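You operate a simulated robot arm through the tools that you are given. There is no shell and no other tool. Be economical: measure what you need, move in short steps, check, and stop when the job is done.

The job below is to be done with a simulated robot arm. You get a single attempt, and the scene is never put back.

Task
Dry the glass cup with the black rim on warm air.
Fine: stand it in the dryer, push the grey slider off the air slots, run the fan till the drops are gone, switch off; leave the cup there and the slots open.

The check looks at the end state, three seconds after you hand in, the way a careful person would. Anything else that was tipped, shoved, dropped, spilled or broken makes it a failure.

Robot
A 6-joint arm with a two-finger parallel gripper, fixed in place. Base frame: the origin is at the foot of the arm, x ahead of it, y to its left, z up. Units: cm, degrees, N and s.
With the tool pointing down near the work surface it reaches from about 16 to 40 cm from the base axis. Its first joint turns from -66.0 to 66.0 degrees. Payload 1.57 kg.
Tool frame: the origin (TCP) lies between the finger pads and is the grasp point; the fingertips stand 3 cm ahead of it; z points along the fingers, y is the line along which they close. The gripper opens to 8 cm. The fingers are 1.7 cm wide and 1.2 cm thick; the gripper's body (4 by 8.2 cm) begins 8 cm behind the TCP.
Orientation is told as [roll, pitch, yaw] about the base's x, y, z axes, in that order, counted from this pose: with the fingers straight down and closing along the base's y, the tool's x points along the base's -x, its y along +y and its z along -z.

Tools
- The arm moves only by the tool play_rows. Its argument "moves" is a list of rows, each a list of 7 numbers: the shift along the tool's x, y, z in cm, then the turn, a rotation vector about the tool's x, y, z in degrees, then the opening, from 0 (shut) to 1 (fully open). In form: [[x, y, z, wx, wy, wz, gripper], ...]. A call has 1 to 20 rows; each row shifts and turns the commanded pose from where the row before left it, along the tool's axes as they then stand. Each row takes 0.2 s and may step no farther than 5 cm and 8.6 degrees from the row before; otherwise, or with a gripper value out of range, the whole call is refused. Where a pose cannot be reached the arm comes as near as it can. A force on the tool above 40 N (or 10 N above the force at the start of the call, whichever is more), or a blocked arm, ends the call early, and 0.2 s more pass. The fingers move at their own pace (about 15.3 cm/s each) and stop on an object; they squeeze with about 42 N. The grip force told is the motor's: it shows also when the fingers shut on nothing. Time passes only in rows, and 0.2 s behind the last, so rows that do not move let the fingers close. The reply holds the time, the measured pose of the TCP, the force on the tool along the base axes, the opening and the grip force, in the units named above and with some noise, with the torque about the TCP (base axes, N m) and any sound that the robot's microphone picked up.
- Cameras (640 x 400 px; columns grow to the right, rows downward): "scene" is fixed at [6.3, -32.91, 42.06]; the picture's right is [0.83, -0.55, 0.00], its down [-0.27, -0.40, -0.87] and it looks along [0.48, 0.73, -0.48] (base axes); focal length 246 px, centre (320, 200). "wrist" rides on the gripper at [7.2, -0.7, -12.2] in the tool frame; the picture's right is [0.09, 1.00, 0.00], its down [-0.84, 0.08, -0.54] and it looks along [-0.54, 0.05, 0.84] (tool axes); focal length 238 px, centre (320, 200). There is no depth. A picture from a camera that has moved, and an enlarged one, comes with that camera's place and axes in the base frame and with its lens. The place of the scene camera against the robot may be out by one fixed shift of up to 2.5 cm in any direction.
- capture(camera): a new picture of that camera. The clock stands still meanwhile.
- zoom(camera, box): a new picture of the part [left, top, right, bottom] of that camera's present view, enlarged. The clock stands still meanwhile.
- finish_job(): hands the job in; it is judged then, once.

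Go step by step. Nothing tells you positions but the pictures and the camera data: compare them with the known pose of the tool, close in by small moves and look again before you grip or let go. The budget is 120 turns and 68 pictures, counting those below and the enlarged ones. Unless the task says otherwise, let go and move clear before handing in, and close with one line.

The tools are called after ">>>" as name(argument=value, ...) on one line, values as JSON. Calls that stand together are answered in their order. play_rows: Moves the arm, as the interface text tells. Its arguments: {"type":"object","properties":{"moves":{"type":"array"}},"required":["moves"]} The other tools are called the same way: capture (camera) takes a picture; zoom (camera, box) takes an enlarged picture of a part of a camera's view; finish_job () hands the job in.

At the start:

```text
t: 0.0
eef_pos: [22.6, 3.69, 29.38]
tool_rot: [0.0, 0.0, 0.0]
force: [0.6, 0.5, -0.5]
ft_torque: [0.01, -0.02, 0.0]
finger_gap: 8.02
grasp_force: 0.1
```

scene: 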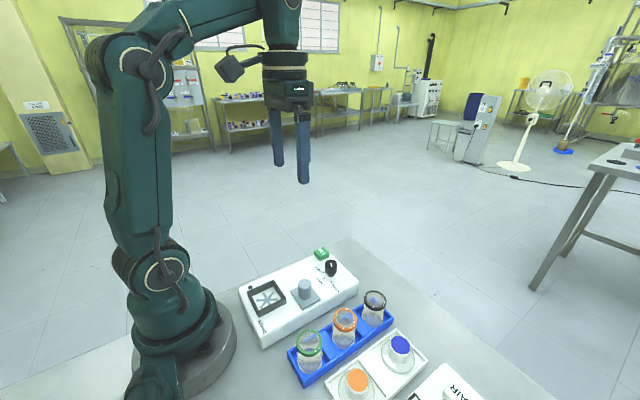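
wrist: 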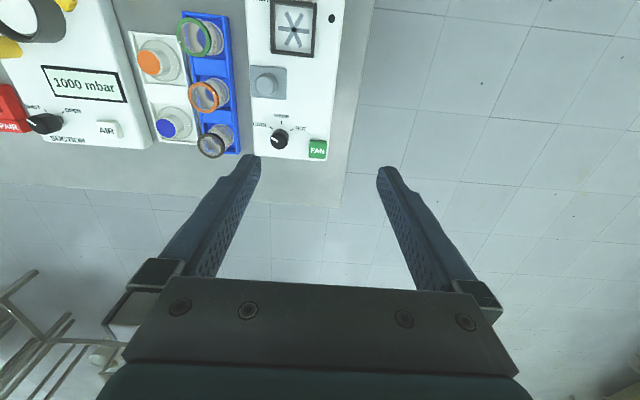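

I see a white dryer unit with a slotted well, a grey knob/slider, a selector and a green FAN button, beside a blue rack with three cups; the black-rim one is at the far end. I'll zoom in for details.

>>> zoom(camera="scene", box=[220, 230, 460, 400])

>>> zoom(camera="wrist", box=[120, 0, 360, 170])

```text
2.35 times, centred on (340, 315) of scene
camera zoom: at [6.3, -32.91, 42.06], right [0.83, -0.55, 0.0], down [-0.27, -0.4, -0.87], along [0.48, 0.73, -0.48], focal length 578 px, centre (273, -71)
```

zoom: 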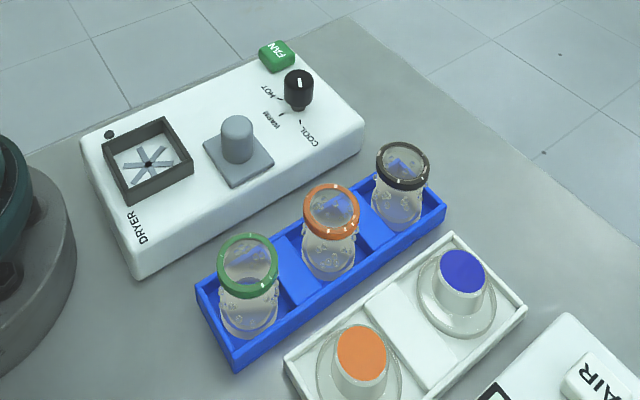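

```text
2.35 times, centred on (240, 85) of wrist
camera zoom: at [15.34, 3.03, 41.56], right [-0.09, 1.0, 0.0], down [0.84, 0.08, 0.54], along [0.54, 0.05, -0.84], focal length 561 px, centre (508, 471)
```

zoom: 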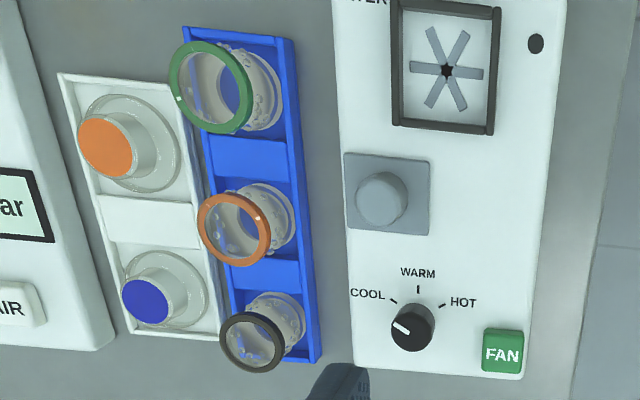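

The dial points to COOL, so it will need to go to WARM. I'll go lower for a closer look and triangulation.

>>> play_rows(moves=[[0, -2, 4, 0, 0, 0, 1], [0, -2, 4, 0, 0, 0, 1], [0, -2, 2, 0, 0, 0, 1], [0, 0, 0, 0, 0, 0, 1]])

>>> capture(camera="wrist")

>>> zoom(camera="scene", box=[235, 240, 365, 350])

```text
t: 1.0
eef_pos: [22.77, -2.33, 19.35]
tool_rot: [0.0, 0.1, 0.0]
force: [0.8, -0.9, -0.1]
ft_torque: [0.0, -0.01, 0.01]
finger_gap: 7.99
grasp_force: 0.1
```

```text
63 pictures are left
camera wrist: at [15.41, -2.99, 31.43], right [-0.09, 1.0, 0.0], down [0.84, 0.08, 0.54], along [0.54, 0.05, -0.84], focal length 238 px, centre (320, 200)
```

wrist: 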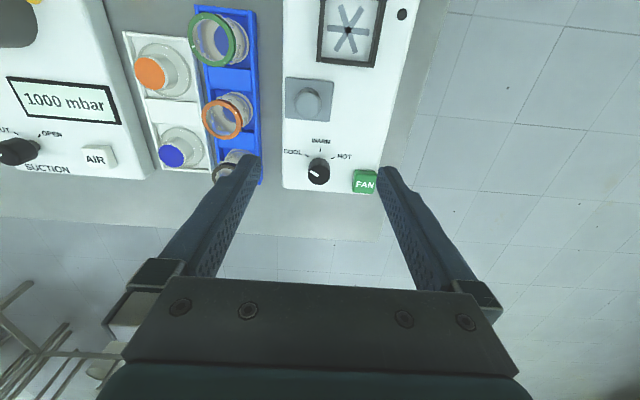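

```text
3.64 times, centred on (300, 295) of scene
camera zoom: at [6.3, -32.91, 42.06], right [0.83, -0.55, 0.0], down [-0.27, -0.4, -0.87], along [0.48, 0.73, -0.48], focal length 893 px, centre (393, -146)
```

zoom: 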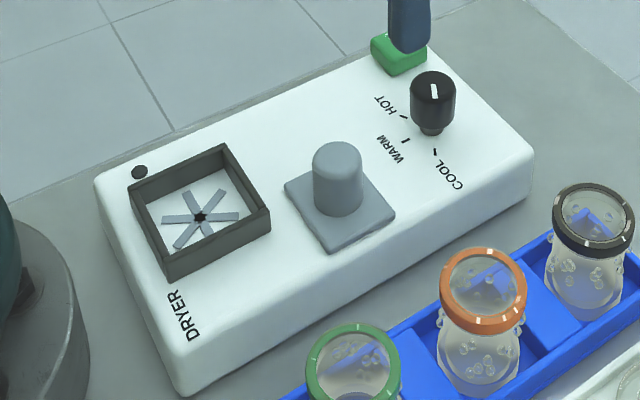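

>>> zoom(camera="wrist", box=[270, 0, 430, 100])

>>> zoom(camera="wrist", box=[180, 80, 400, 210])

>>> zoom(camera="scene", box=[285, 265, 335, 315])

```text
4.00 times, centred on (350, 50) of wrist
camera zoom: at [15.41, -2.99, 31.43], right [-0.09, 1.0, 0.0], down [0.84, 0.08, 0.54], along [0.54, 0.05, -0.84], focal length 953 px, centre (200, 800)
```

zoom: 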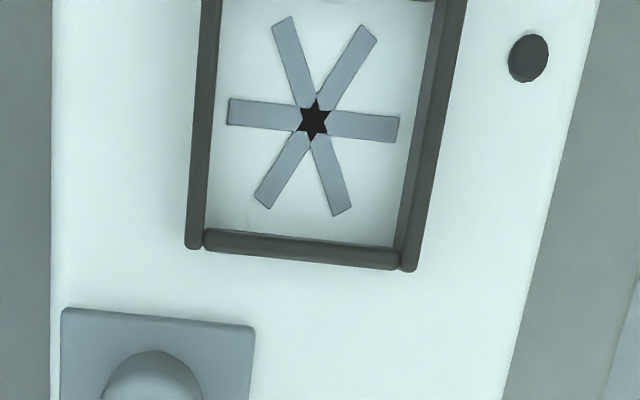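

```text
2.91 times, centred on (290, 145) of wrist
camera zoom: at [15.41, -2.99, 31.43], right [-0.09, 1.0, 0.0], down [0.84, 0.08, 0.54], along [0.54, 0.05, -0.84], focal length 693 px, centre (407, 360)
```

zoom: 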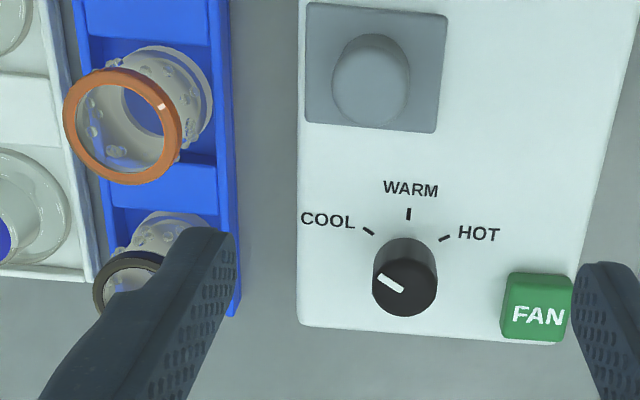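

```text
8.00 times, centred on (310, 290) of scene
camera zoom: at [6.3, -32.91, 42.06], right [0.83, -0.55, 0.0], down [-0.27, -0.4, -0.87], along [0.48, 0.73, -0.48], focal length 1964 px, centre (400, -520)
```

zoom: 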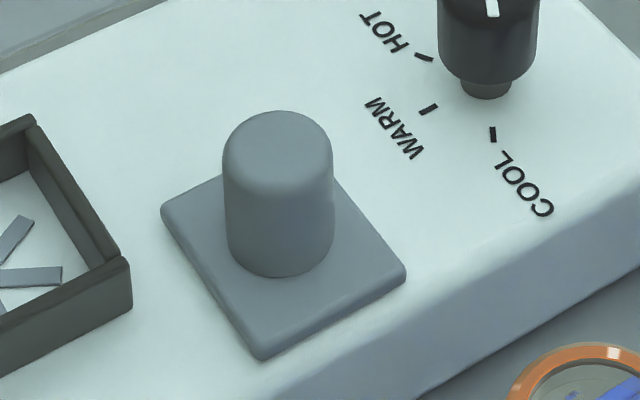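

Slots in the nest at roughly (13.9, -0.5, 4), slider knob near (20, -3.8), dial near (27.6, -2), FAN near (29.9, 4.1). I first test whether the nest spot is reachable tool-down at a safe height.

>>> play_rows(moves=[[3, 0.6, 0, 0, 0, 0, 1], [3, 0.6, 0, 0, 0, 0, 1], [3, 0.6, 2, 0, 0, 0, 1], [0, 0, 2.5, 0, 0, 0, 1], [0, 0, 0, 0, 0, 0, 1]])

>>> capture(camera="wrist")

```text
t: 2.2
eef_pos: [13.34, -0.47, 14.89]
tool_rot: [0.0, 0.0, 0.0]
force: [0.0, -0.2, 0.1]
ft_torque: [0.0, -0.02, -0.03]
finger_gap: 8.0
grasp_force: 0.1
```

```text
58 pictures are left
camera wrist: at [6.01, -1.12, 27.05], right [-0.09, 1.0, 0.0], down [0.84, 0.08, 0.54], along [0.54, 0.05, -0.84], focal length 238 px, centre (320, 200)
```

wrist: 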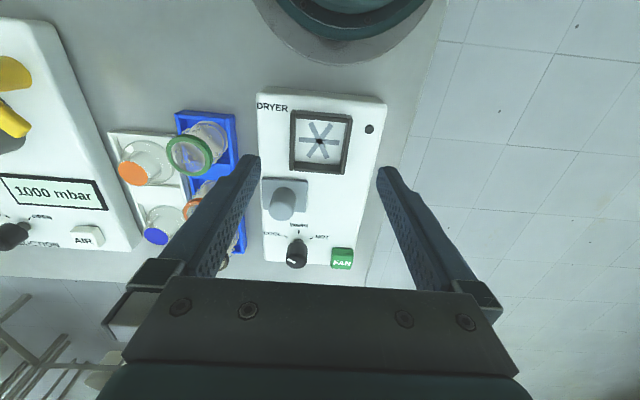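

>>> play_rows(moves=[[-0.5, 0, 3, 0, 0, 0, 1], [0, 0, 1.9, 0, 0, 0, 1], [0, 0, 0, 0, 0, 0, 1]])

>>> zoom(camera="wrist", box=[240, 80, 400, 200])

>>> zoom(camera="scene", box=[220, 220, 400, 370])

```text
t: 3.0
eef_pos: [13.79, -0.46, 9.99]
tool_rot: [0.0, 0.0, 0.1]
force: [0.0, 0.1, 0.3]
ft_torque: [-0.02, 0.0, 0.0]
finger_gap: 8.01
grasp_force: 0.1
```

```text
3.33 times, centred on (320, 140) of wrist
camera zoom: at [6.54, -1.1, 22.15], right [-0.09, 1.0, 0.0], down [0.84, 0.08, 0.54], along [0.54, 0.05, -0.84], focal length 794 px, centre (320, 400)
```

zoom: 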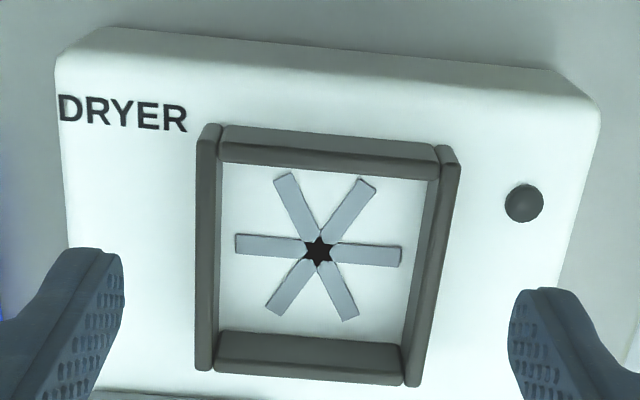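

```text
2.67 times, centred on (310, 295) of scene
camera zoom: at [6.3, -32.91, 42.06], right [0.83, -0.55, 0.0], down [-0.27, -0.4, -0.87], along [0.48, 0.73, -0.48], focal length 655 px, centre (347, -53)
```

zoom: 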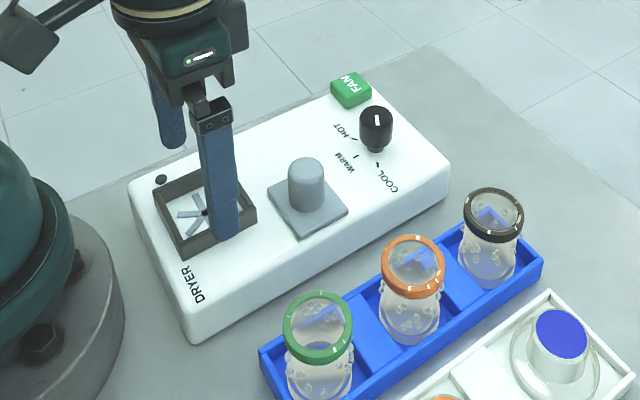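

The nest is reachable tool-down. Now I go over the black-rim cup to measure it.

>>> play_rows(moves=[[0, 0, -4, 0, 0, 0, 1], [-1, -1, -4, 0, 0, 0, 1], [-3.5, -3, 0, 0, 0, 0, 1], [-3.5, -3, 0, 0, 0, 0, 1], [-3.5, -3, 0, 0, 0, 0, 1], [-2, -1.7, 0, 0, 0, 0, 1], [0, 0, 0, 0, 0, 0, 1]])

>>> capture(camera="wrist")

```text
t: 4.6
eef_pos: [27.27, -12.27, 18.27]
tool_rot: [0.0, 0.0, -0.1]
force: [-0.2, 0.7, 0.0]
ft_torque: [0.02, -0.01, -0.01]
finger_gap: 8.0
grasp_force: 0.0
```

```text
55 pictures are left
camera wrist: at [20.01, -12.77, 30.38], right [-0.09, 1.0, 0.0], down [0.84, 0.08, 0.54], along [0.54, 0.05, -0.84], focal length 238 px, centre (320, 200)
```

wrist: 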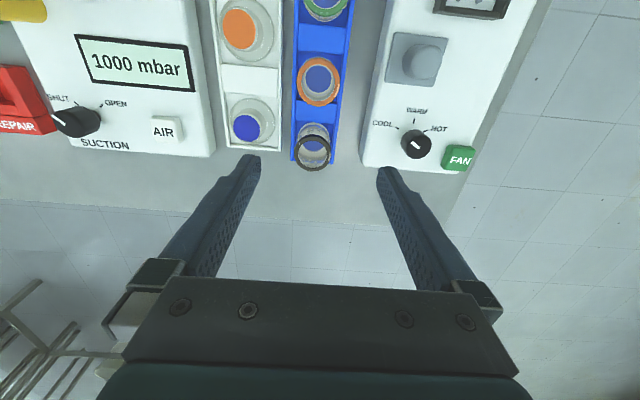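

>>> zoom(camera="wrist", box=[260, 90, 380, 190])

>>> zoom(camera="scene", box=[340, 270, 410, 340])

```text
4.00 times, centred on (320, 140) of wrist
camera zoom: at [20.01, -12.77, 30.38], right [-0.09, 1.0, 0.0], down [0.84, 0.08, 0.54], along [0.54, 0.05, -0.84], focal length 953 px, centre (320, 440)
```

zoom: 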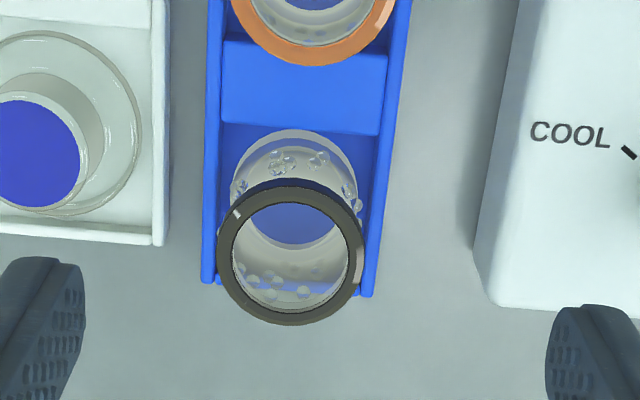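

```text
5.71 times, centred on (375, 305) of scene
camera zoom: at [6.3, -32.91, 42.06], right [0.83, -0.55, 0.0], down [-0.27, -0.4, -0.87], along [0.48, 0.73, -0.48], focal length 1403 px, centre (6, -400)
```

zoom: 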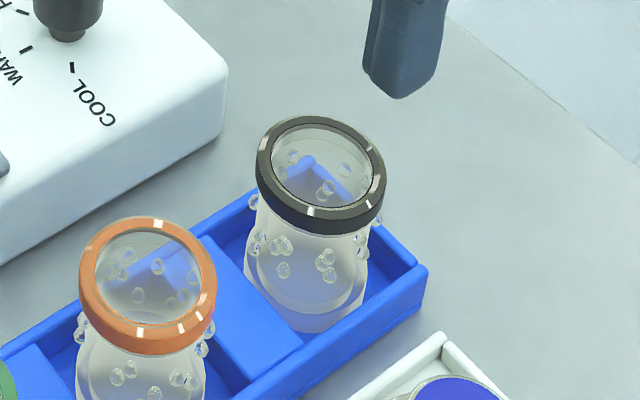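

Rim centre is about (29.7, -12.65), top near z≈5.9, rim Ø≈4 cm. I line up above it with the fingers partly opened and look again.

>>> play_rows(moves=[[-2.4, -0.38, 3, 0, 0, 0, 0.72], [0, 0, 4, 0, 0, 0, 0.72], [0, 0, 0, 0, 0, 0, 0.72]])

>>> zoom(camera="wrist", box=[220, 80, 420, 205])

>>> zoom(camera="scene", box=[330, 220, 430, 340])

```text
t: 5.4
eef_pos: [29.88, -12.65, 11.16]
tool_rot: [-0.1, 0.0, -0.1]
force: [-0.2, 0.6, -1.5]
ft_torque: [0.0, 0.0, -0.01]
finger_gap: 5.74
grasp_force: 0.1
```

```text
3.20 times, centred on (320, 142) of wrist
camera zoom: at [22.64, -13.24, 23.39], right [-0.09, 1.0, 0.0], down [0.84, 0.08, 0.54], along [0.54, 0.05, -0.84], focal length 763 px, centre (320, 384)
```

zoom: 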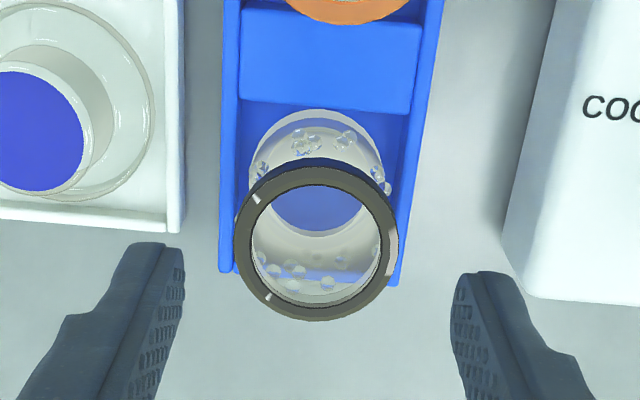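

```text
3.33 times, centred on (380, 280) of scene
camera zoom: at [6.3, -32.91, 42.06], right [0.83, -0.55, 0.0], down [-0.27, -0.4, -0.87], along [0.48, 0.73, -0.48], focal length 818 px, centre (120, -67)
```

zoom: 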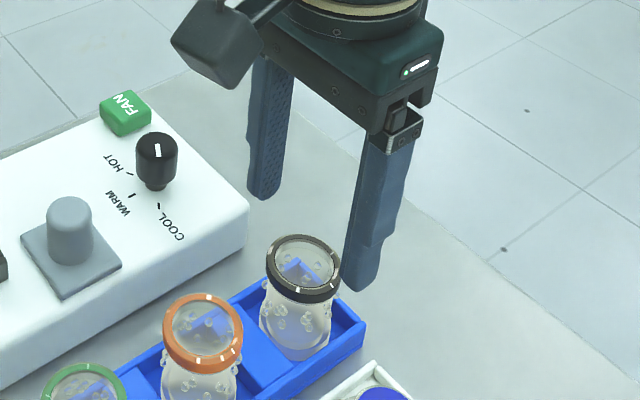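

Alignment is good; descending so the pads are at the rim, tips staying above the tray wall, and closing.

>>> play_rows(moves=[[0.13, 0, 2, 0, 0, 0, 0.72], [0, 0, 2, 0, 0, 0, 0.72], [0, 0, 1.5, 0, 0, 0, 0.72], [0, 0, 0, 0, 0, 0, 0.72]])

>>> zoom(camera="scene", box=[330, 240, 430, 340])

>>> zoom(camera="wrist", box=[220, 100, 420, 225])

```text
t: 6.4
eef_pos: [29.65, -12.77, 5.57]
tool_rot: [0.1, -0.1, -0.1]
force: [-0.6, -0.2, 0.1]
ft_torque: [-0.01, 0.02, 0.0]
finger_gap: 5.75
grasp_force: 0.0
```

```text
4.00 times, centred on (380, 290) of scene
camera zoom: at [6.3, -32.91, 42.06], right [0.83, -0.55, 0.0], down [-0.27, -0.4, -0.87], along [0.48, 0.73, -0.48], focal length 982 px, centre (80, -160)
```

zoom: 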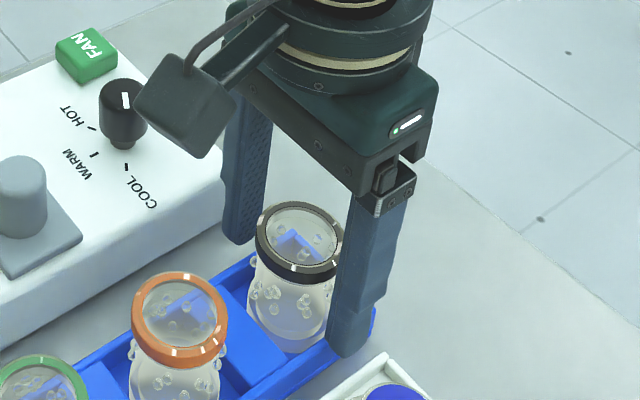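

```text
3.20 times, centred on (320, 162) of wrist
camera zoom: at [22.5, -13.28, 17.74], right [-0.09, 1.0, 0.0], down [0.84, 0.08, 0.54], along [0.54, 0.05, -0.84], focal length 763 px, centre (320, 320)
```

zoom: 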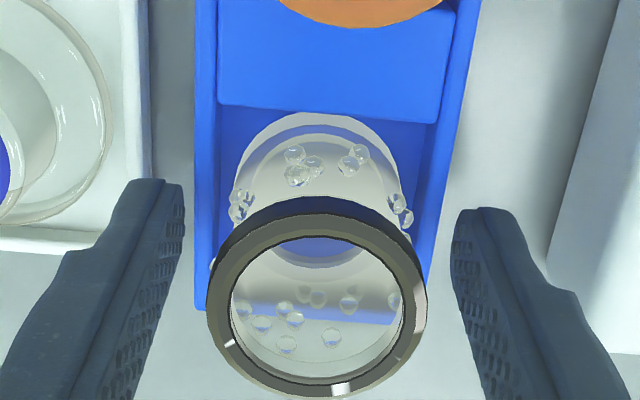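

>>> play_rows(moves=[[0, 0, 0, 0, 0, 0, 0.56], [0, 0, 0, 0, 0, 0, 0.45], [0, 0, 0, 0, 0, 0, 0.4], [0, 0, 0, 0, 0, 0, 0.4]])

>>> zoom(camera="wrist", box=[220, 100, 420, 225])

```text
t: 7.4
eef_pos: [29.91, -12.65, 5.64]
tool_rot: [-0.1, 0.1, 0.0]
force: [0.1, 0.6, 0.0]
ft_torque: [-0.04, 0.01, 0.01]
finger_gap: 3.86
grasp_force: 42.6
```

```text
3.20 times, centred on (320, 162) of wrist
camera zoom: at [22.51, -13.28, 17.76], right [-0.09, 1.0, 0.0], down [0.84, 0.08, 0.54], along [0.54, 0.05, -0.84], focal length 763 px, centre (320, 320)
```

zoom: 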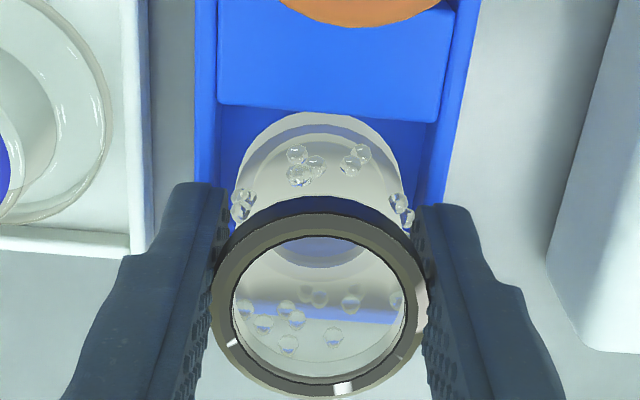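

Gripped at 3.86 cm. Lifting straight up.

>>> play_rows(moves=[[0, 0, -1.5, 0, 0, 0, 0.4], [0, 0, -2, 0, 0, 0, 0.4], [0, 0, -3, 0, 0, 0, 0.4], [0, 0, -3.5, 0, 0, 0, 0.4], [0, 0, 0, 0, 0, 0, 0.4]])

>>> capture(camera="scene")

>>> capture(camera="wrist")

```text
t: 8.6
eef_pos: [29.9, -12.63, 15.41]
tool_rot: [0.0, 0.0, 0.0]
force: [1.4, 0.2, -0.5]
ft_torque: [0.01, 0.01, -0.03]
finger_gap: 3.81
grasp_force: 42.1
```

```text
47 pictures are left
```

scene: 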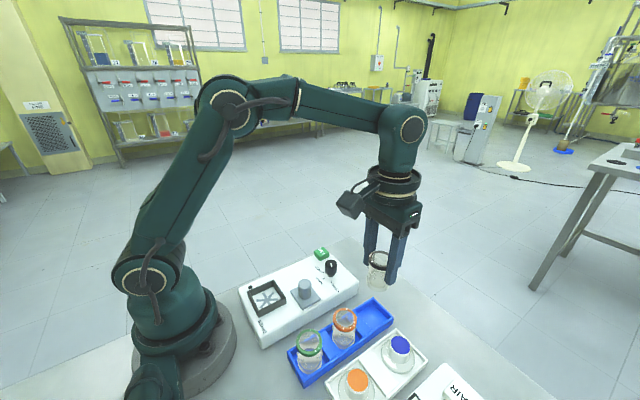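

```text
46 pictures are left
camera wrist: at [22.64, -13.17, 27.49], right [-0.09, 1.0, 0.0], down [0.84, 0.08, 0.54], along [0.54, 0.05, -0.84], focal length 238 px, centre (320, 200)
```

wrist: 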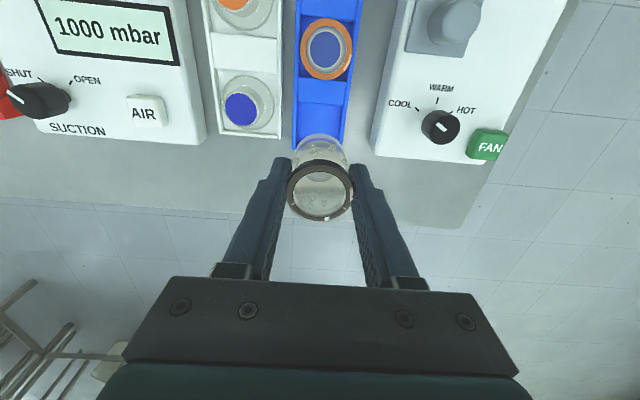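

>>> play_rows(moves=[[2.66, 2.02, 0, 0, 0, 0, 0.4], [2.66, 2.02, 0, 0, 0, 0, 0.4], [2.66, 2.02, 0, 0, 0, 0, 0.4], [2.66, 2.02, 0, 0, 0, 0, 0.4], [2.66, 2.02, 0, 0, 0, 0, 0.4], [2.55, 2.02, 0, 0, 0, 0, 0.4], [0, 0, 2, 0, 0, 0, 0.4], [0, 0, 0, 0, 0, 0, 0.4]])

>>> zoom(camera="wrist", box=[240, 80, 400, 240])

>>> zoom(camera="scene", box=[220, 230, 340, 350])

```text
t: 10.4
eef_pos: [14.03, -0.23, 13.13]
tool_rot: [0.0, 0.0, -0.1]
force: [0.5, -0.2, -0.5]
ft_torque: [0.01, -0.01, 0.03]
finger_gap: 3.84
grasp_force: 42.0
```

```text
2.50 times, centred on (320, 160) of wrist
camera zoom: at [6.73, -0.81, 25.4], right [-0.09, 1.0, 0.0], down [0.84, 0.08, 0.54], along [0.54, 0.05, -0.84], focal length 596 px, centre (320, 300)
```

zoom: 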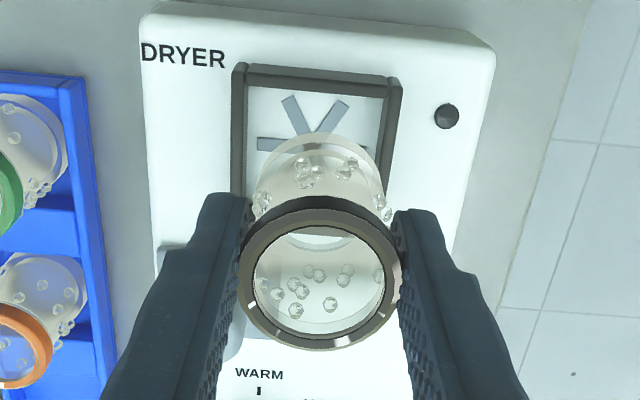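

```text
3.33 times, centred on (280, 290) of scene
camera zoom: at [6.3, -32.91, 42.06], right [0.83, -0.55, 0.0], down [-0.27, -0.4, -0.87], along [0.48, 0.73, -0.48], focal length 818 px, centre (453, -100)
```

zoom: 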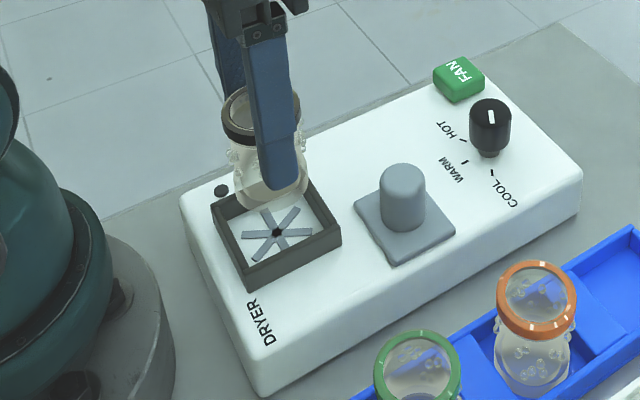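

>>> play_rows(moves=[[0, 0, 0.5, 0, 0, 0, 0.4], [0, 0, 0, 0, 0, 0, 0.4], [0, 0, 0, 0, 0, 0, 0.4]])

>>> zoom(camera="wrist", box=[240, 80, 400, 240])

```text
t: 11.2
eef_pos: [13.84, -0.31, 12.77]
tool_rot: [0.0, -0.1, 0.0]
force: [1.1, -0.2, -0.8]
ft_torque: [-0.02, -0.02, 0.04]
finger_gap: 3.83
grasp_force: 41.8
```

```text
2.50 times, centred on (320, 160) of wrist
camera zoom: at [6.7, -1.02, 25.03], right [-0.09, 1.0, 0.0], down [0.84, 0.08, 0.54], along [0.54, 0.05, -0.84], focal length 596 px, centre (320, 300)
```

zoom: 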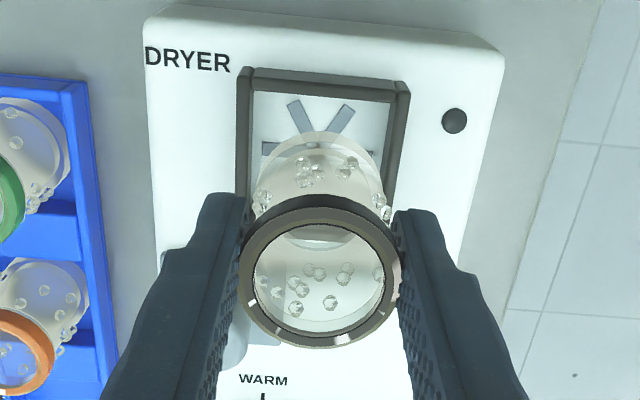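

Settled above the nest. Lowering partly and checking.

>>> play_rows(moves=[[0, 0, 1, 0, 0, 0, 0.4], [0, 0, 0.7, 0, 0, 0, 0.4], [0, 0, 0, 0, 0, 0, 0.4], [0, 0, 0, 0, 0, 0, 0.4]])

>>> zoom(camera="wrist", box=[240, 80, 400, 240])

>>> zoom(camera="scene", box=[230, 250, 330, 340])

```text
t: 12.2
eef_pos: [13.95, -0.49, 11.42]
tool_rot: [0.0, -0.1, 0.0]
force: [0.4, 0.4, -1.2]
ft_torque: [-0.03, 0.04, -0.02]
finger_gap: 3.85
grasp_force: 41.5
```

```text
2.50 times, centred on (320, 160) of wrist
camera zoom: at [6.68, -1.06, 23.48], right [-0.09, 1.0, 0.0], down [0.84, 0.08, 0.54], along [0.54, 0.05, -0.84], focal length 596 px, centre (320, 300)
```

zoom: 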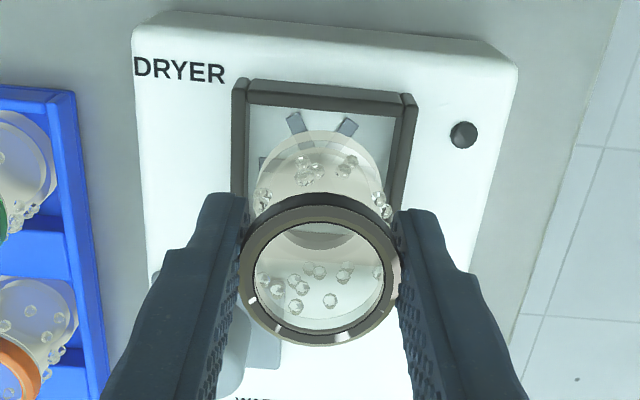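

```text
4.44 times, centred on (280, 295) of scene
camera zoom: at [6.3, -32.91, 42.06], right [0.83, -0.55, 0.0], down [-0.27, -0.4, -0.87], along [0.48, 0.73, -0.48], focal length 1091 px, centre (498, -222)
```

zoom: 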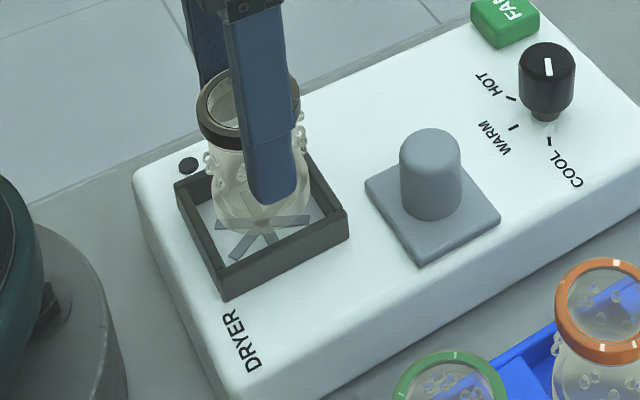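

>>> play_rows(moves=[[0, 0, 0.5, 0, 0, 0, 0.4], [0, 0, 0.5, 0, 0, 0, 0.4], [0, 0, 0.5, 0, 0, 0, 0.4], [0, 0, 0, 0, 0, 0, 0.4], [0, 0, 0, 0, 0, 0, 0.4]])

>>> zoom(camera="wrist", box=[240, 80, 400, 240])

>>> zoom(camera="scene", box=[230, 250, 330, 340])

```text
t: 13.4
eef_pos: [13.98, -0.47, 9.75]
tool_rot: [0.0, 0.0, 0.0]
force: [1.2, 0.0, 0.1]
ft_torque: [0.01, -0.03, 0.02]
finger_gap: 3.84
grasp_force: 42.0
```

```text
2.50 times, centred on (320, 160) of wrist
camera zoom: at [6.72, -1.06, 21.94], right [-0.09, 1.0, 0.0], down [0.84, 0.08, 0.54], along [0.54, 0.05, -0.84], focal length 596 px, centre (320, 300)
```

zoom: 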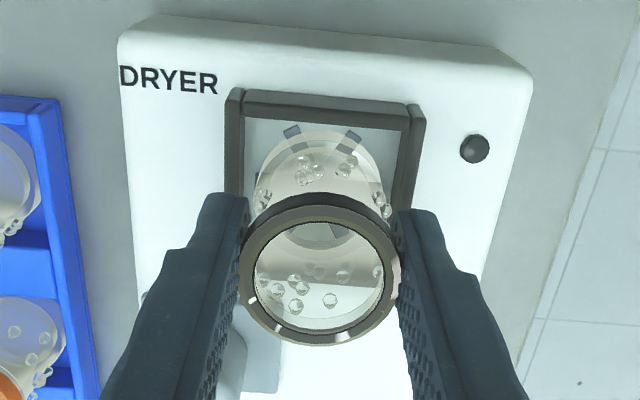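

```text
4.44 times, centred on (280, 295) of scene
camera zoom: at [6.3, -32.91, 42.06], right [0.83, -0.55, 0.0], down [-0.27, -0.4, -0.87], along [0.48, 0.73, -0.48], focal length 1091 px, centre (498, -222)
```

zoom: 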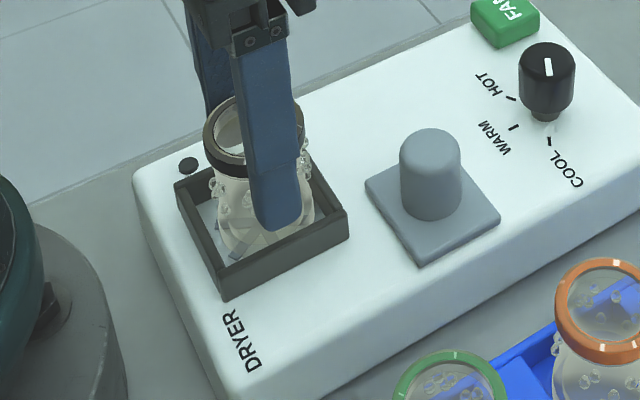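

Cup is inside the frame and nearly down. Small steps until it touches the floor.

>>> play_rows(moves=[[0, 0, 0.2, 0, 0, 0, 0.4], [0, 0, 0.2, 0, 0, 0, 0.4], [0, 0, 0, 0, 0, 0, 0.4]])

```text
t: 14.2
eef_pos: [14.07, -0.63, 9.54]
tool_rot: [0.1, 0.0, -0.1]
force: [0.3, 0.5, 0.7]
ft_torque: [0.0, -0.06, -0.01]
finger_gap: 3.87
grasp_force: 42.4
```

>>> play_rows(moves=[[0, 0, 0.2, 0, 0, 0, 0.4], [0, 0, 0, 0, 0, 0, 0.4]])

>>> zoom(camera="scene", box=[240, 260, 310, 330])

```text
t: 14.8
eef_pos: [14.13, -0.55, 9.16]
tool_rot: [0.0, -0.2, -0.1]
force: [-2.4, -6.0, 25.1]
ft_torque: [-0.69, -0.03, -0.09]
finger_gap: 3.7
grasp_force: 41.8
```

```text
5.71 times, centred on (275, 295) of scene
camera zoom: at [6.3, -32.91, 42.06], right [0.83, -0.55, 0.0], down [-0.27, -0.4, -0.87], along [0.48, 0.73, -0.48], focal length 1403 px, centre (577, -343)
```

zoom: 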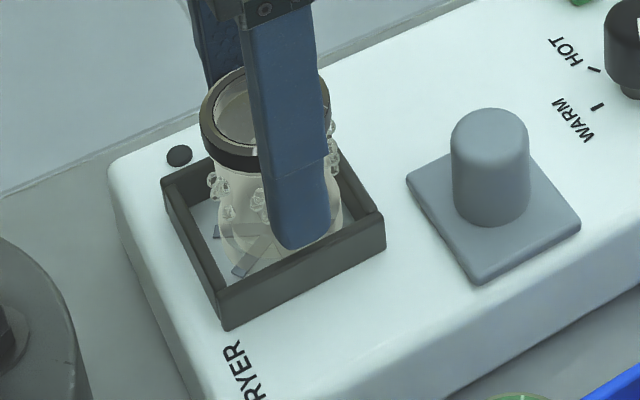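

The contact is offset toward the -y finger, so a fingertip seems to touch the frame wall. I back off slightly and look at the gap under the cup.

>>> play_rows(moves=[[0, 0, -0.25, 0, 0, 0, 0.4], [0, 0, 0, 0, 0, 0, 0.4], [0, 0, 0, 0, 0, 0, 0.4]])

>>> zoom(camera="scene", box=[255, 270, 295, 320])

>>> zoom(camera="wrist", box=[270, 90, 370, 220])

```text
t: 15.6
eef_pos: [14.05, -0.52, 9.47]
tool_rot: [0.0, -0.1, 0.0]
force: [0.3, 0.0, -0.4]
ft_torque: [-0.02, 0.03, -0.01]
finger_gap: 3.83
grasp_force: 42.2
```

```text
8.00 times, centred on (275, 295) of scene
camera zoom: at [6.3, -32.91, 42.06], right [0.83, -0.55, 0.0], down [-0.27, -0.4, -0.87], along [0.48, 0.73, -0.48], focal length 1964 px, centre (680, -560)
```

zoom: 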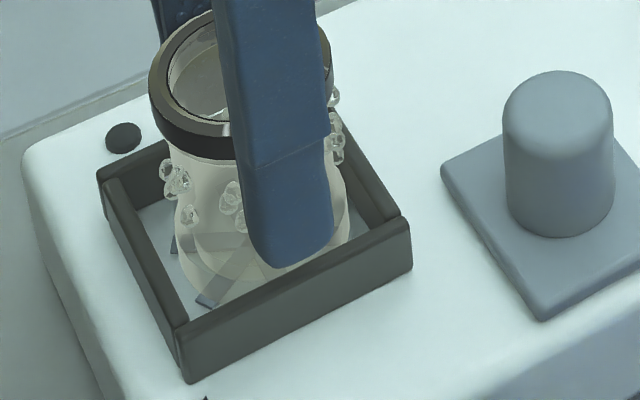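

```text
3.08 times, centred on (320, 155) of wrist
camera zoom: at [6.81, -1.14, 21.6], right [-0.09, 1.0, 0.0], down [0.84, 0.08, 0.54], along [0.54, 0.05, -0.84], focal length 733 px, centre (320, 338)
```

zoom: 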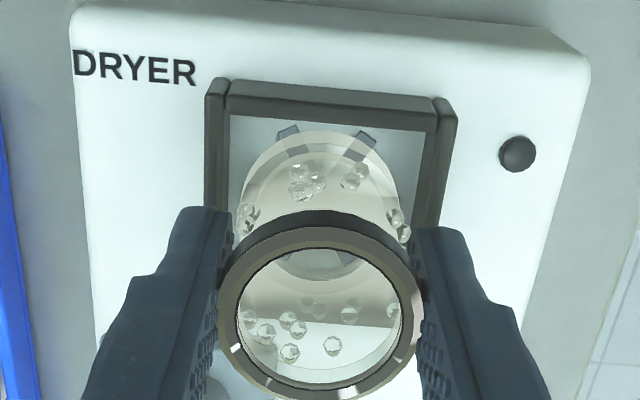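

>>> play_rows(moves=[[0, 0, 0.15, 0, 0, 0, 0.4], [0, 0, 0, 0, 0, 0, 0.4], [0, 0, 0, 0, 0, 0, 0.47], [0, 0, 0, 0, 0, 0, 0.5], [0, 0, 0, 0, 0, 0, 0.55], [0, 0, 0, 0, 0, 0, 0.62], [0, 0, 0, 0, 0, 0, 0.65]])

>>> zoom(camera="scene", box=[240, 260, 310, 330])

>>> zoom(camera="wrist", box=[270, 90, 370, 220])

```text
t: 17.2
eef_pos: [14.21, -0.46, 9.36]
tool_rot: [0.1, 0.0, 0.0]
force: [-0.2, -0.5, -0.2]
ft_torque: [0.0, 0.0, 0.02]
finger_gap: 5.22
grasp_force: 0.0
```

```text
5.71 times, centred on (275, 295) of scene
camera zoom: at [6.3, -32.91, 42.06], right [0.83, -0.55, 0.0], down [-0.27, -0.4, -0.87], along [0.48, 0.73, -0.48], focal length 1403 px, centre (577, -343)
```

zoom: 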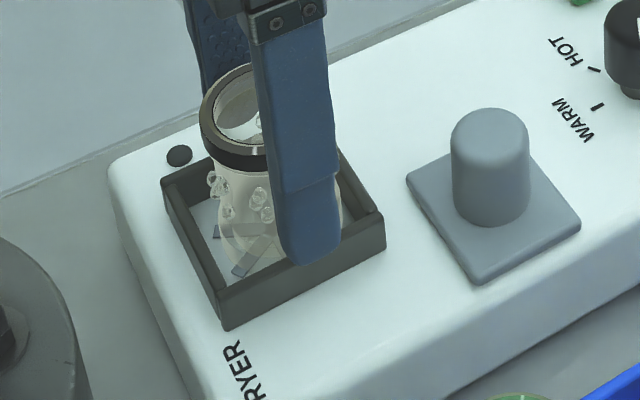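

```text
3.08 times, centred on (320, 155) of wrist
camera zoom: at [6.87, -1.1, 21.46], right [-0.09, 1.0, 0.0], down [0.84, 0.08, 0.54], along [0.54, 0.05, -0.84], focal length 733 px, centre (320, 338)
```

zoom: 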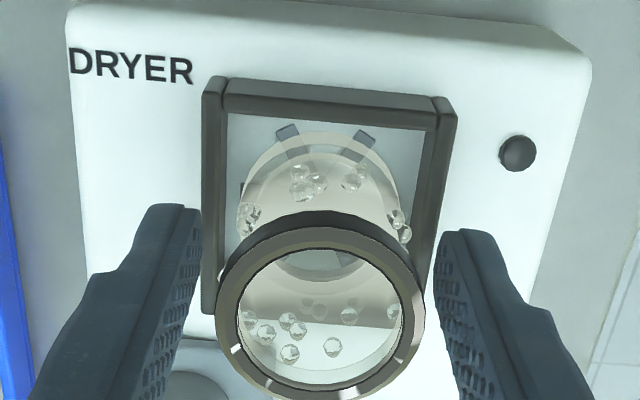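

Cup stands upright in the nest. Rising clear, then going to the -y side of the slider knob (about (20.0, -3.75), top z≈7) with closed fingers.

>>> play_rows(moves=[[0, 0, -1.5, 0, 0, 0, 0.65], [0, 0, -2.5, 0, 0, 0, 0.65], [0, 0, -2.5, 0, 0, 0, 0.5], [-3, -3, 0, 0, 0, 0, 0], [-2.8, -3.5, 0, 0, 0, 0, 0], [0, 0, 0, 0, 0, 0, 0], [0, 0, 0, 0, 0, 0, 0]])

>>> capture(camera="wrist")

>>> zoom(camera="scene", box=[220, 220, 400, 350])

```text
t: 18.8
eef_pos: [20.05, -6.98, 15.68]
tool_rot: [0.0, 0.0, 0.0]
force: [-0.3, 0.2, 0.2]
ft_torque: [0.01, 0.02, 0.0]
finger_gap: 0.0
grasp_force: 21.7
```

```text
33 pictures are left
camera wrist: at [12.79, -7.53, 27.92], right [-0.09, 1.0, 0.0], down [0.84, 0.08, 0.54], along [0.54, 0.05, -0.84], focal length 238 px, centre (320, 200)
```

wrist: 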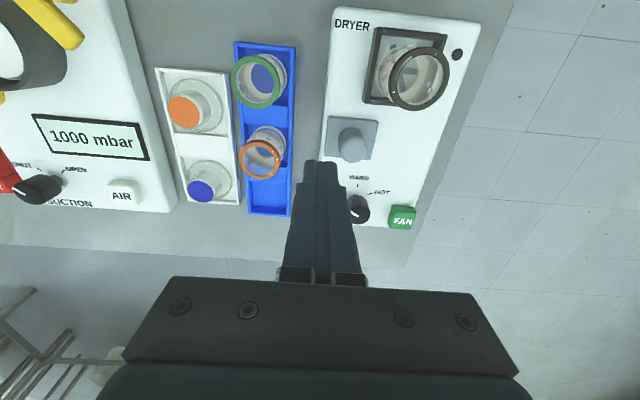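

```text
3.08 times, centred on (310, 285) of scene
camera zoom: at [6.3, -32.91, 42.06], right [0.83, -0.55, 0.0], down [-0.27, -0.4, -0.87], along [0.48, 0.73, -0.48], focal length 755 px, centre (351, -62)
```

zoom: 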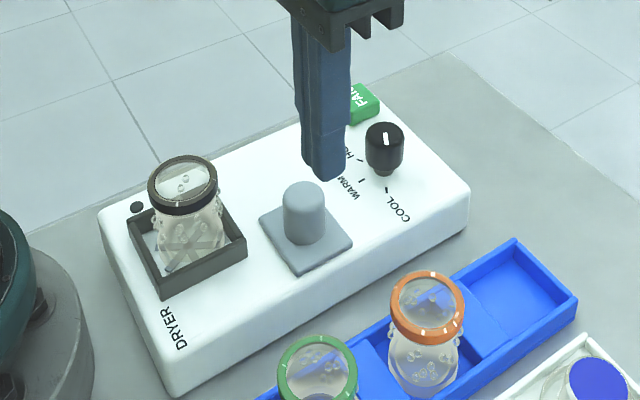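

>>> play_rows(moves=[[0, 0, 2.5, 0, 0, 0, 0], [0, 0, 2.5, 0, 0, 0, 0], [0, 0, 2, 0, 0, 0, 0], [0, 0, 0, 0, 0, 0, 0], [0, 0, 0, 0, 0, 0, 0]])

>>> zoom(camera="scene", box=[250, 240, 370, 330])

```text
t: 20.0
eef_pos: [19.91, -7.0, 8.7]
tool_rot: [-0.1, 0.0, 0.1]
force: [-0.2, -0.1, 0.3]
ft_torque: [-0.02, 0.0, 0.03]
finger_gap: 0.0
grasp_force: 21.0
```

```text
4.44 times, centred on (310, 285) of scene
camera zoom: at [6.3, -32.91, 42.06], right [0.83, -0.55, 0.0], down [-0.27, -0.4, -0.87], along [0.48, 0.73, -0.48], focal length 1091 px, centre (364, -178)
```

zoom: 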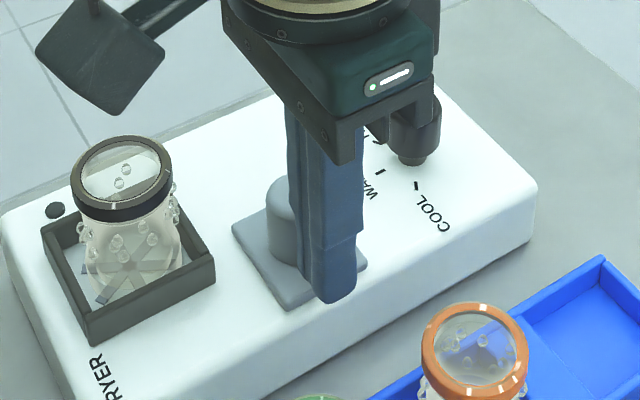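

Beside the knob. Pushing toward +y in small steps and watching force.

>>> play_rows(moves=[[0, 0.5, 0, 0, 0, 0, 0], [0, 0.4, 0, 0, 0, 0, 0], [0, 0.4, 0, 0, 0, 0, 0], [0, 0.4, 0, 0, 0, 0, 0], [0, 0, 0, 0, 0, 0, 0]])

>>> zoom(camera="scene", box=[250, 240, 370, 330])

```text
t: 21.2
eef_pos: [19.91, -5.17, 8.89]
tool_rot: [0.0, 0.0, -0.1]
force: [1.0, 0.1, 0.2]
ft_torque: [0.0, 0.04, 0.01]
finger_gap: 0.01
grasp_force: 21.0
```

```text
4.44 times, centred on (310, 285) of scene
camera zoom: at [6.3, -32.91, 42.06], right [0.83, -0.55, 0.0], down [-0.27, -0.4, -0.87], along [0.48, 0.73, -0.48], focal length 1091 px, centre (364, -178)
```

zoom: 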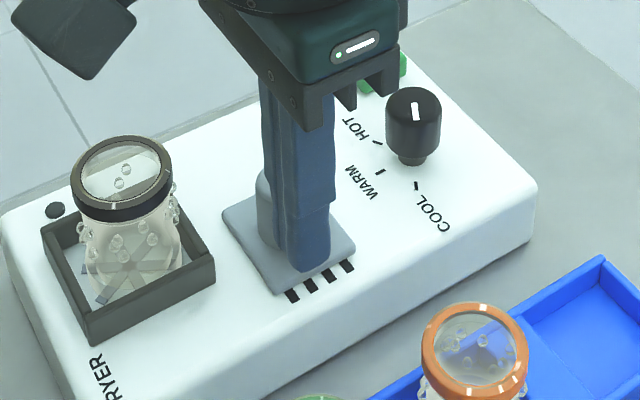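

Black slots are appearing from under the plate, so +y is right. Continuing the push.

>>> play_rows(moves=[[0, 0.5, 0, 0, 0, 0, 0], [0, 0.5, 0, 0, 0, 0, 0], [0, 0.5, 0, 0, 0, 0, 0], [0, 0.5, 0, 0, 0, 0, 0], [0, 0.5, 0, 0, 0, 0, 0], [0, 0, 0, 0, 0, 0, 0], [0, 0, 0, 0, 0, 0, 0]])

>>> zoom(camera="scene", box=[250, 240, 370, 330])

>>> zoom(camera="wrist", box=[220, 30, 420, 190])

```text
t: 22.8
eef_pos: [19.93, -2.82, 8.95]
tool_rot: [0.0, 0.0, 0.1]
force: [0.4, 0.8, 0.7]
ft_torque: [0.03, 0.0, 0.0]
finger_gap: 0.02
grasp_force: 21.3
```

```text
4.44 times, centred on (310, 285) of scene
camera zoom: at [6.3, -32.91, 42.06], right [0.83, -0.55, 0.0], down [-0.27, -0.4, -0.87], along [0.48, 0.73, -0.48], focal length 1091 px, centre (364, -178)
```

zoom: 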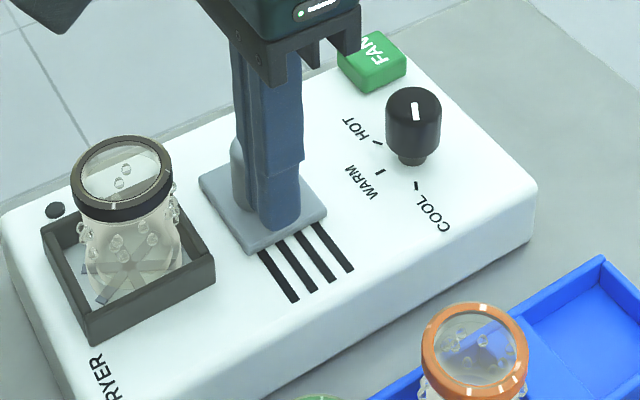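

```text
2.50 times, centred on (320, 110) of wrist
camera zoom: at [12.56, -3.46, 21.07], right [-0.09, 1.0, 0.0], down [0.84, 0.08, 0.54], along [0.54, 0.05, -0.84], focal length 596 px, centre (320, 425)
```

zoom: 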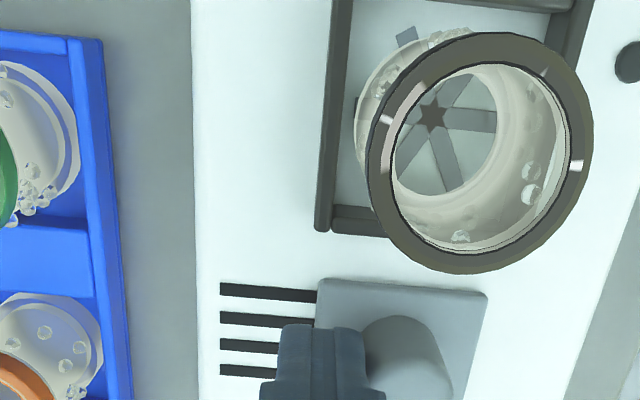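

>>> play_rows(moves=[[0, 0.5, 0, 0, 0, 0, 0], [0, 0.5, 0, 0, 0, 0, 0], [0, 0.5, 0, 0, 0, 0, 0], [0, 0.4, 0, 0, 0, 0, 0], [0, 0, 0, 0, 0, 0, 0], [0, 0, 0, 0, 0, 0, 0]])

>>> zoom(camera="scene", box=[250, 240, 370, 330])

```text
t: 24.2
eef_pos: [19.8, -0.88, 8.85]
tool_rot: [0.0, 0.0, 0.1]
force: [0.3, -0.4, 1.2]
ft_torque: [0.01, 0.01, -0.02]
finger_gap: 0.01
grasp_force: 21.8
```

```text
4.44 times, centred on (310, 285) of scene
camera zoom: at [6.3, -32.91, 42.06], right [0.83, -0.55, 0.0], down [-0.27, -0.4, -0.87], along [0.48, 0.73, -0.48], focal length 1091 px, centre (364, -178)
```

zoom: 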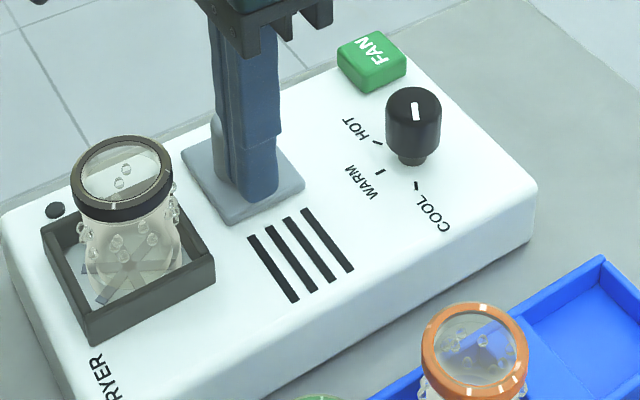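

Slots are fully uncovered; I push just a bit more, back off, rise, and then look at the dial from closer.

>>> play_rows(moves=[[0, 0.3, 0, 0, 0, 0, 0], [0, 0, 0, 0, 0, 0, 0], [0, -0.8, 0, 0, 0, 0, 0], [0, -0.2, -3, 0, 0, 0, 0], [0, 0, -3.2, 0, 0, 0, 0.5], [-3.5, 0, 0, 0, 0, 0, 0.5], [-3.5, 0, 0, 0, 0, 0, 0.5], [0, 0, 0, 0, 0, 0, 0.5], [0, 0, 0, 0, 0, 0, 0.5]])

>>> zoom(camera="wrist", box=[220, 60, 420, 200])

>>> zoom(camera="scene", box=[240, 220, 380, 330])

```text
t: 26.2
eef_pos: [27.04, -1.6, 14.62]
tool_rot: [-0.1, 0.0, 0.0]
force: [0.4, -0.2, 0.2]
ft_torque: [-0.03, 0.02, 0.01]
finger_gap: 4.01
grasp_force: 0.2
```

```text
2.86 times, centred on (320, 130) of wrist
camera zoom: at [19.73, -2.2, 26.85], right [-0.09, 1.0, 0.0], down [0.84, 0.08, 0.54], along [0.54, 0.05, -0.84], focal length 681 px, centre (320, 400)
```

zoom: 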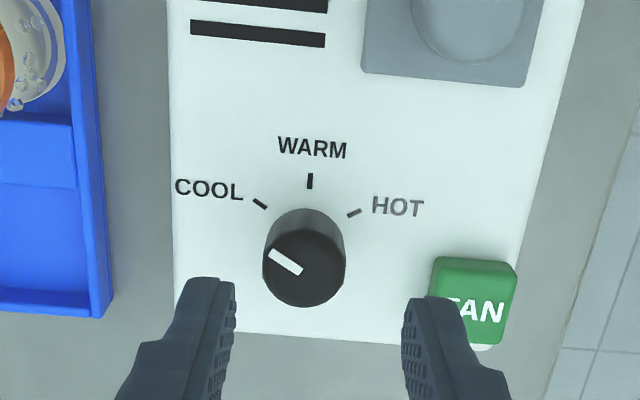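

```text
3.64 times, centred on (310, 275) of scene
camera zoom: at [6.3, -32.91, 42.06], right [0.83, -0.55, 0.0], down [-0.27, -0.4, -0.87], along [0.48, 0.73, -0.48], focal length 893 px, centre (356, -73)
```

zoom: 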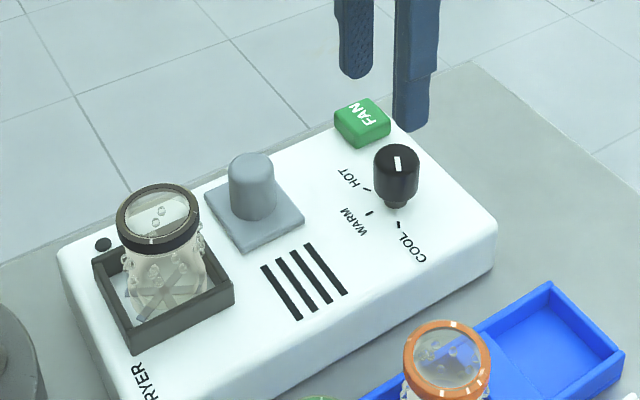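

Dial centre about (27.55, -1.95), Ø2.5, pointer about 60° before WARM. I align above it, pre-rotate the tool -30°, and check.

>>> play_rows(moves=[[-0.51, -0.35, 1, 0, 0, 0, 0.5], [0, 0, 1, 0, 0, -7.5, 0.5], [0, 0, 0, 0, 0, -7.5, 0.5], [0, 0, 0, 0, 0, -7.5, 0.5], [0, 0, 0, 0, 0, -7.5, 0.5], [0, 0, 0, 0, 0, 0, 0.5], [0, 0, 0, 0, 0, 0, 0.5]])

>>> zoom(camera="wrist", box=[220, 60, 420, 200])

```text
t: 27.8
eef_pos: [27.5, -1.94, 12.92]
tool_rot: [0.0, -0.1, 30.0]
force: [-0.3, -0.4, 0.2]
ft_torque: [-0.01, -0.04, 0.06]
finger_gap: 3.99
grasp_force: 0.0
```

```text
2.86 times, centred on (320, 130) of wrist
camera zoom: at [21.45, -6.12, 25.11], right [-0.58, 0.82, 0.0], down [0.69, 0.49, 0.54], along [0.44, 0.31, -0.84], focal length 681 px, centre (320, 400)
```

zoom: 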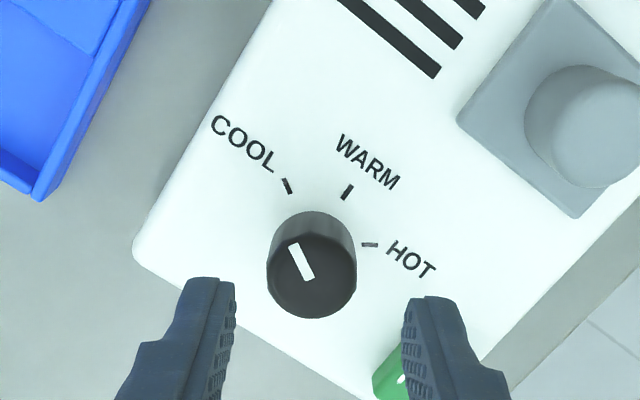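

>>> play_rows(moves=[[0, 0, 2, 0, 0, 0, 0.5], [0, 0, 2.2, 0, 0, 0, 0.5], [0, 0, 0, 0, 0, 0, 0.5], [0, 0, 0, 0, 0, 0, 0.2], [0, 0, 0, 0, 0, 0, 0.2], [0, 0, 0, 0, 0, 0, 0.2]])

>>> zoom(camera="scene", box=[290, 220, 380, 310])

```text
t: 29.2
eef_pos: [27.5, -1.78, 8.58]
tool_rot: [0.0, -0.1, 30.1]
force: [7.5, -15.6, -4.5]
ft_torque: [-0.4, -0.26, -0.07]
finger_gap: 3.15
grasp_force: 8.7
```

```text
4.44 times, centred on (335, 265) of scene
camera zoom: at [6.3, -32.91, 42.06], right [0.83, -0.55, 0.0], down [-0.27, -0.4, -0.87], along [0.48, 0.73, -0.48], focal length 1091 px, centre (253, -89)
```

zoom: 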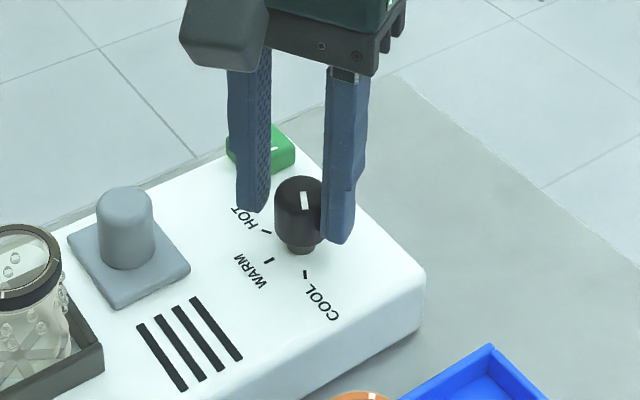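

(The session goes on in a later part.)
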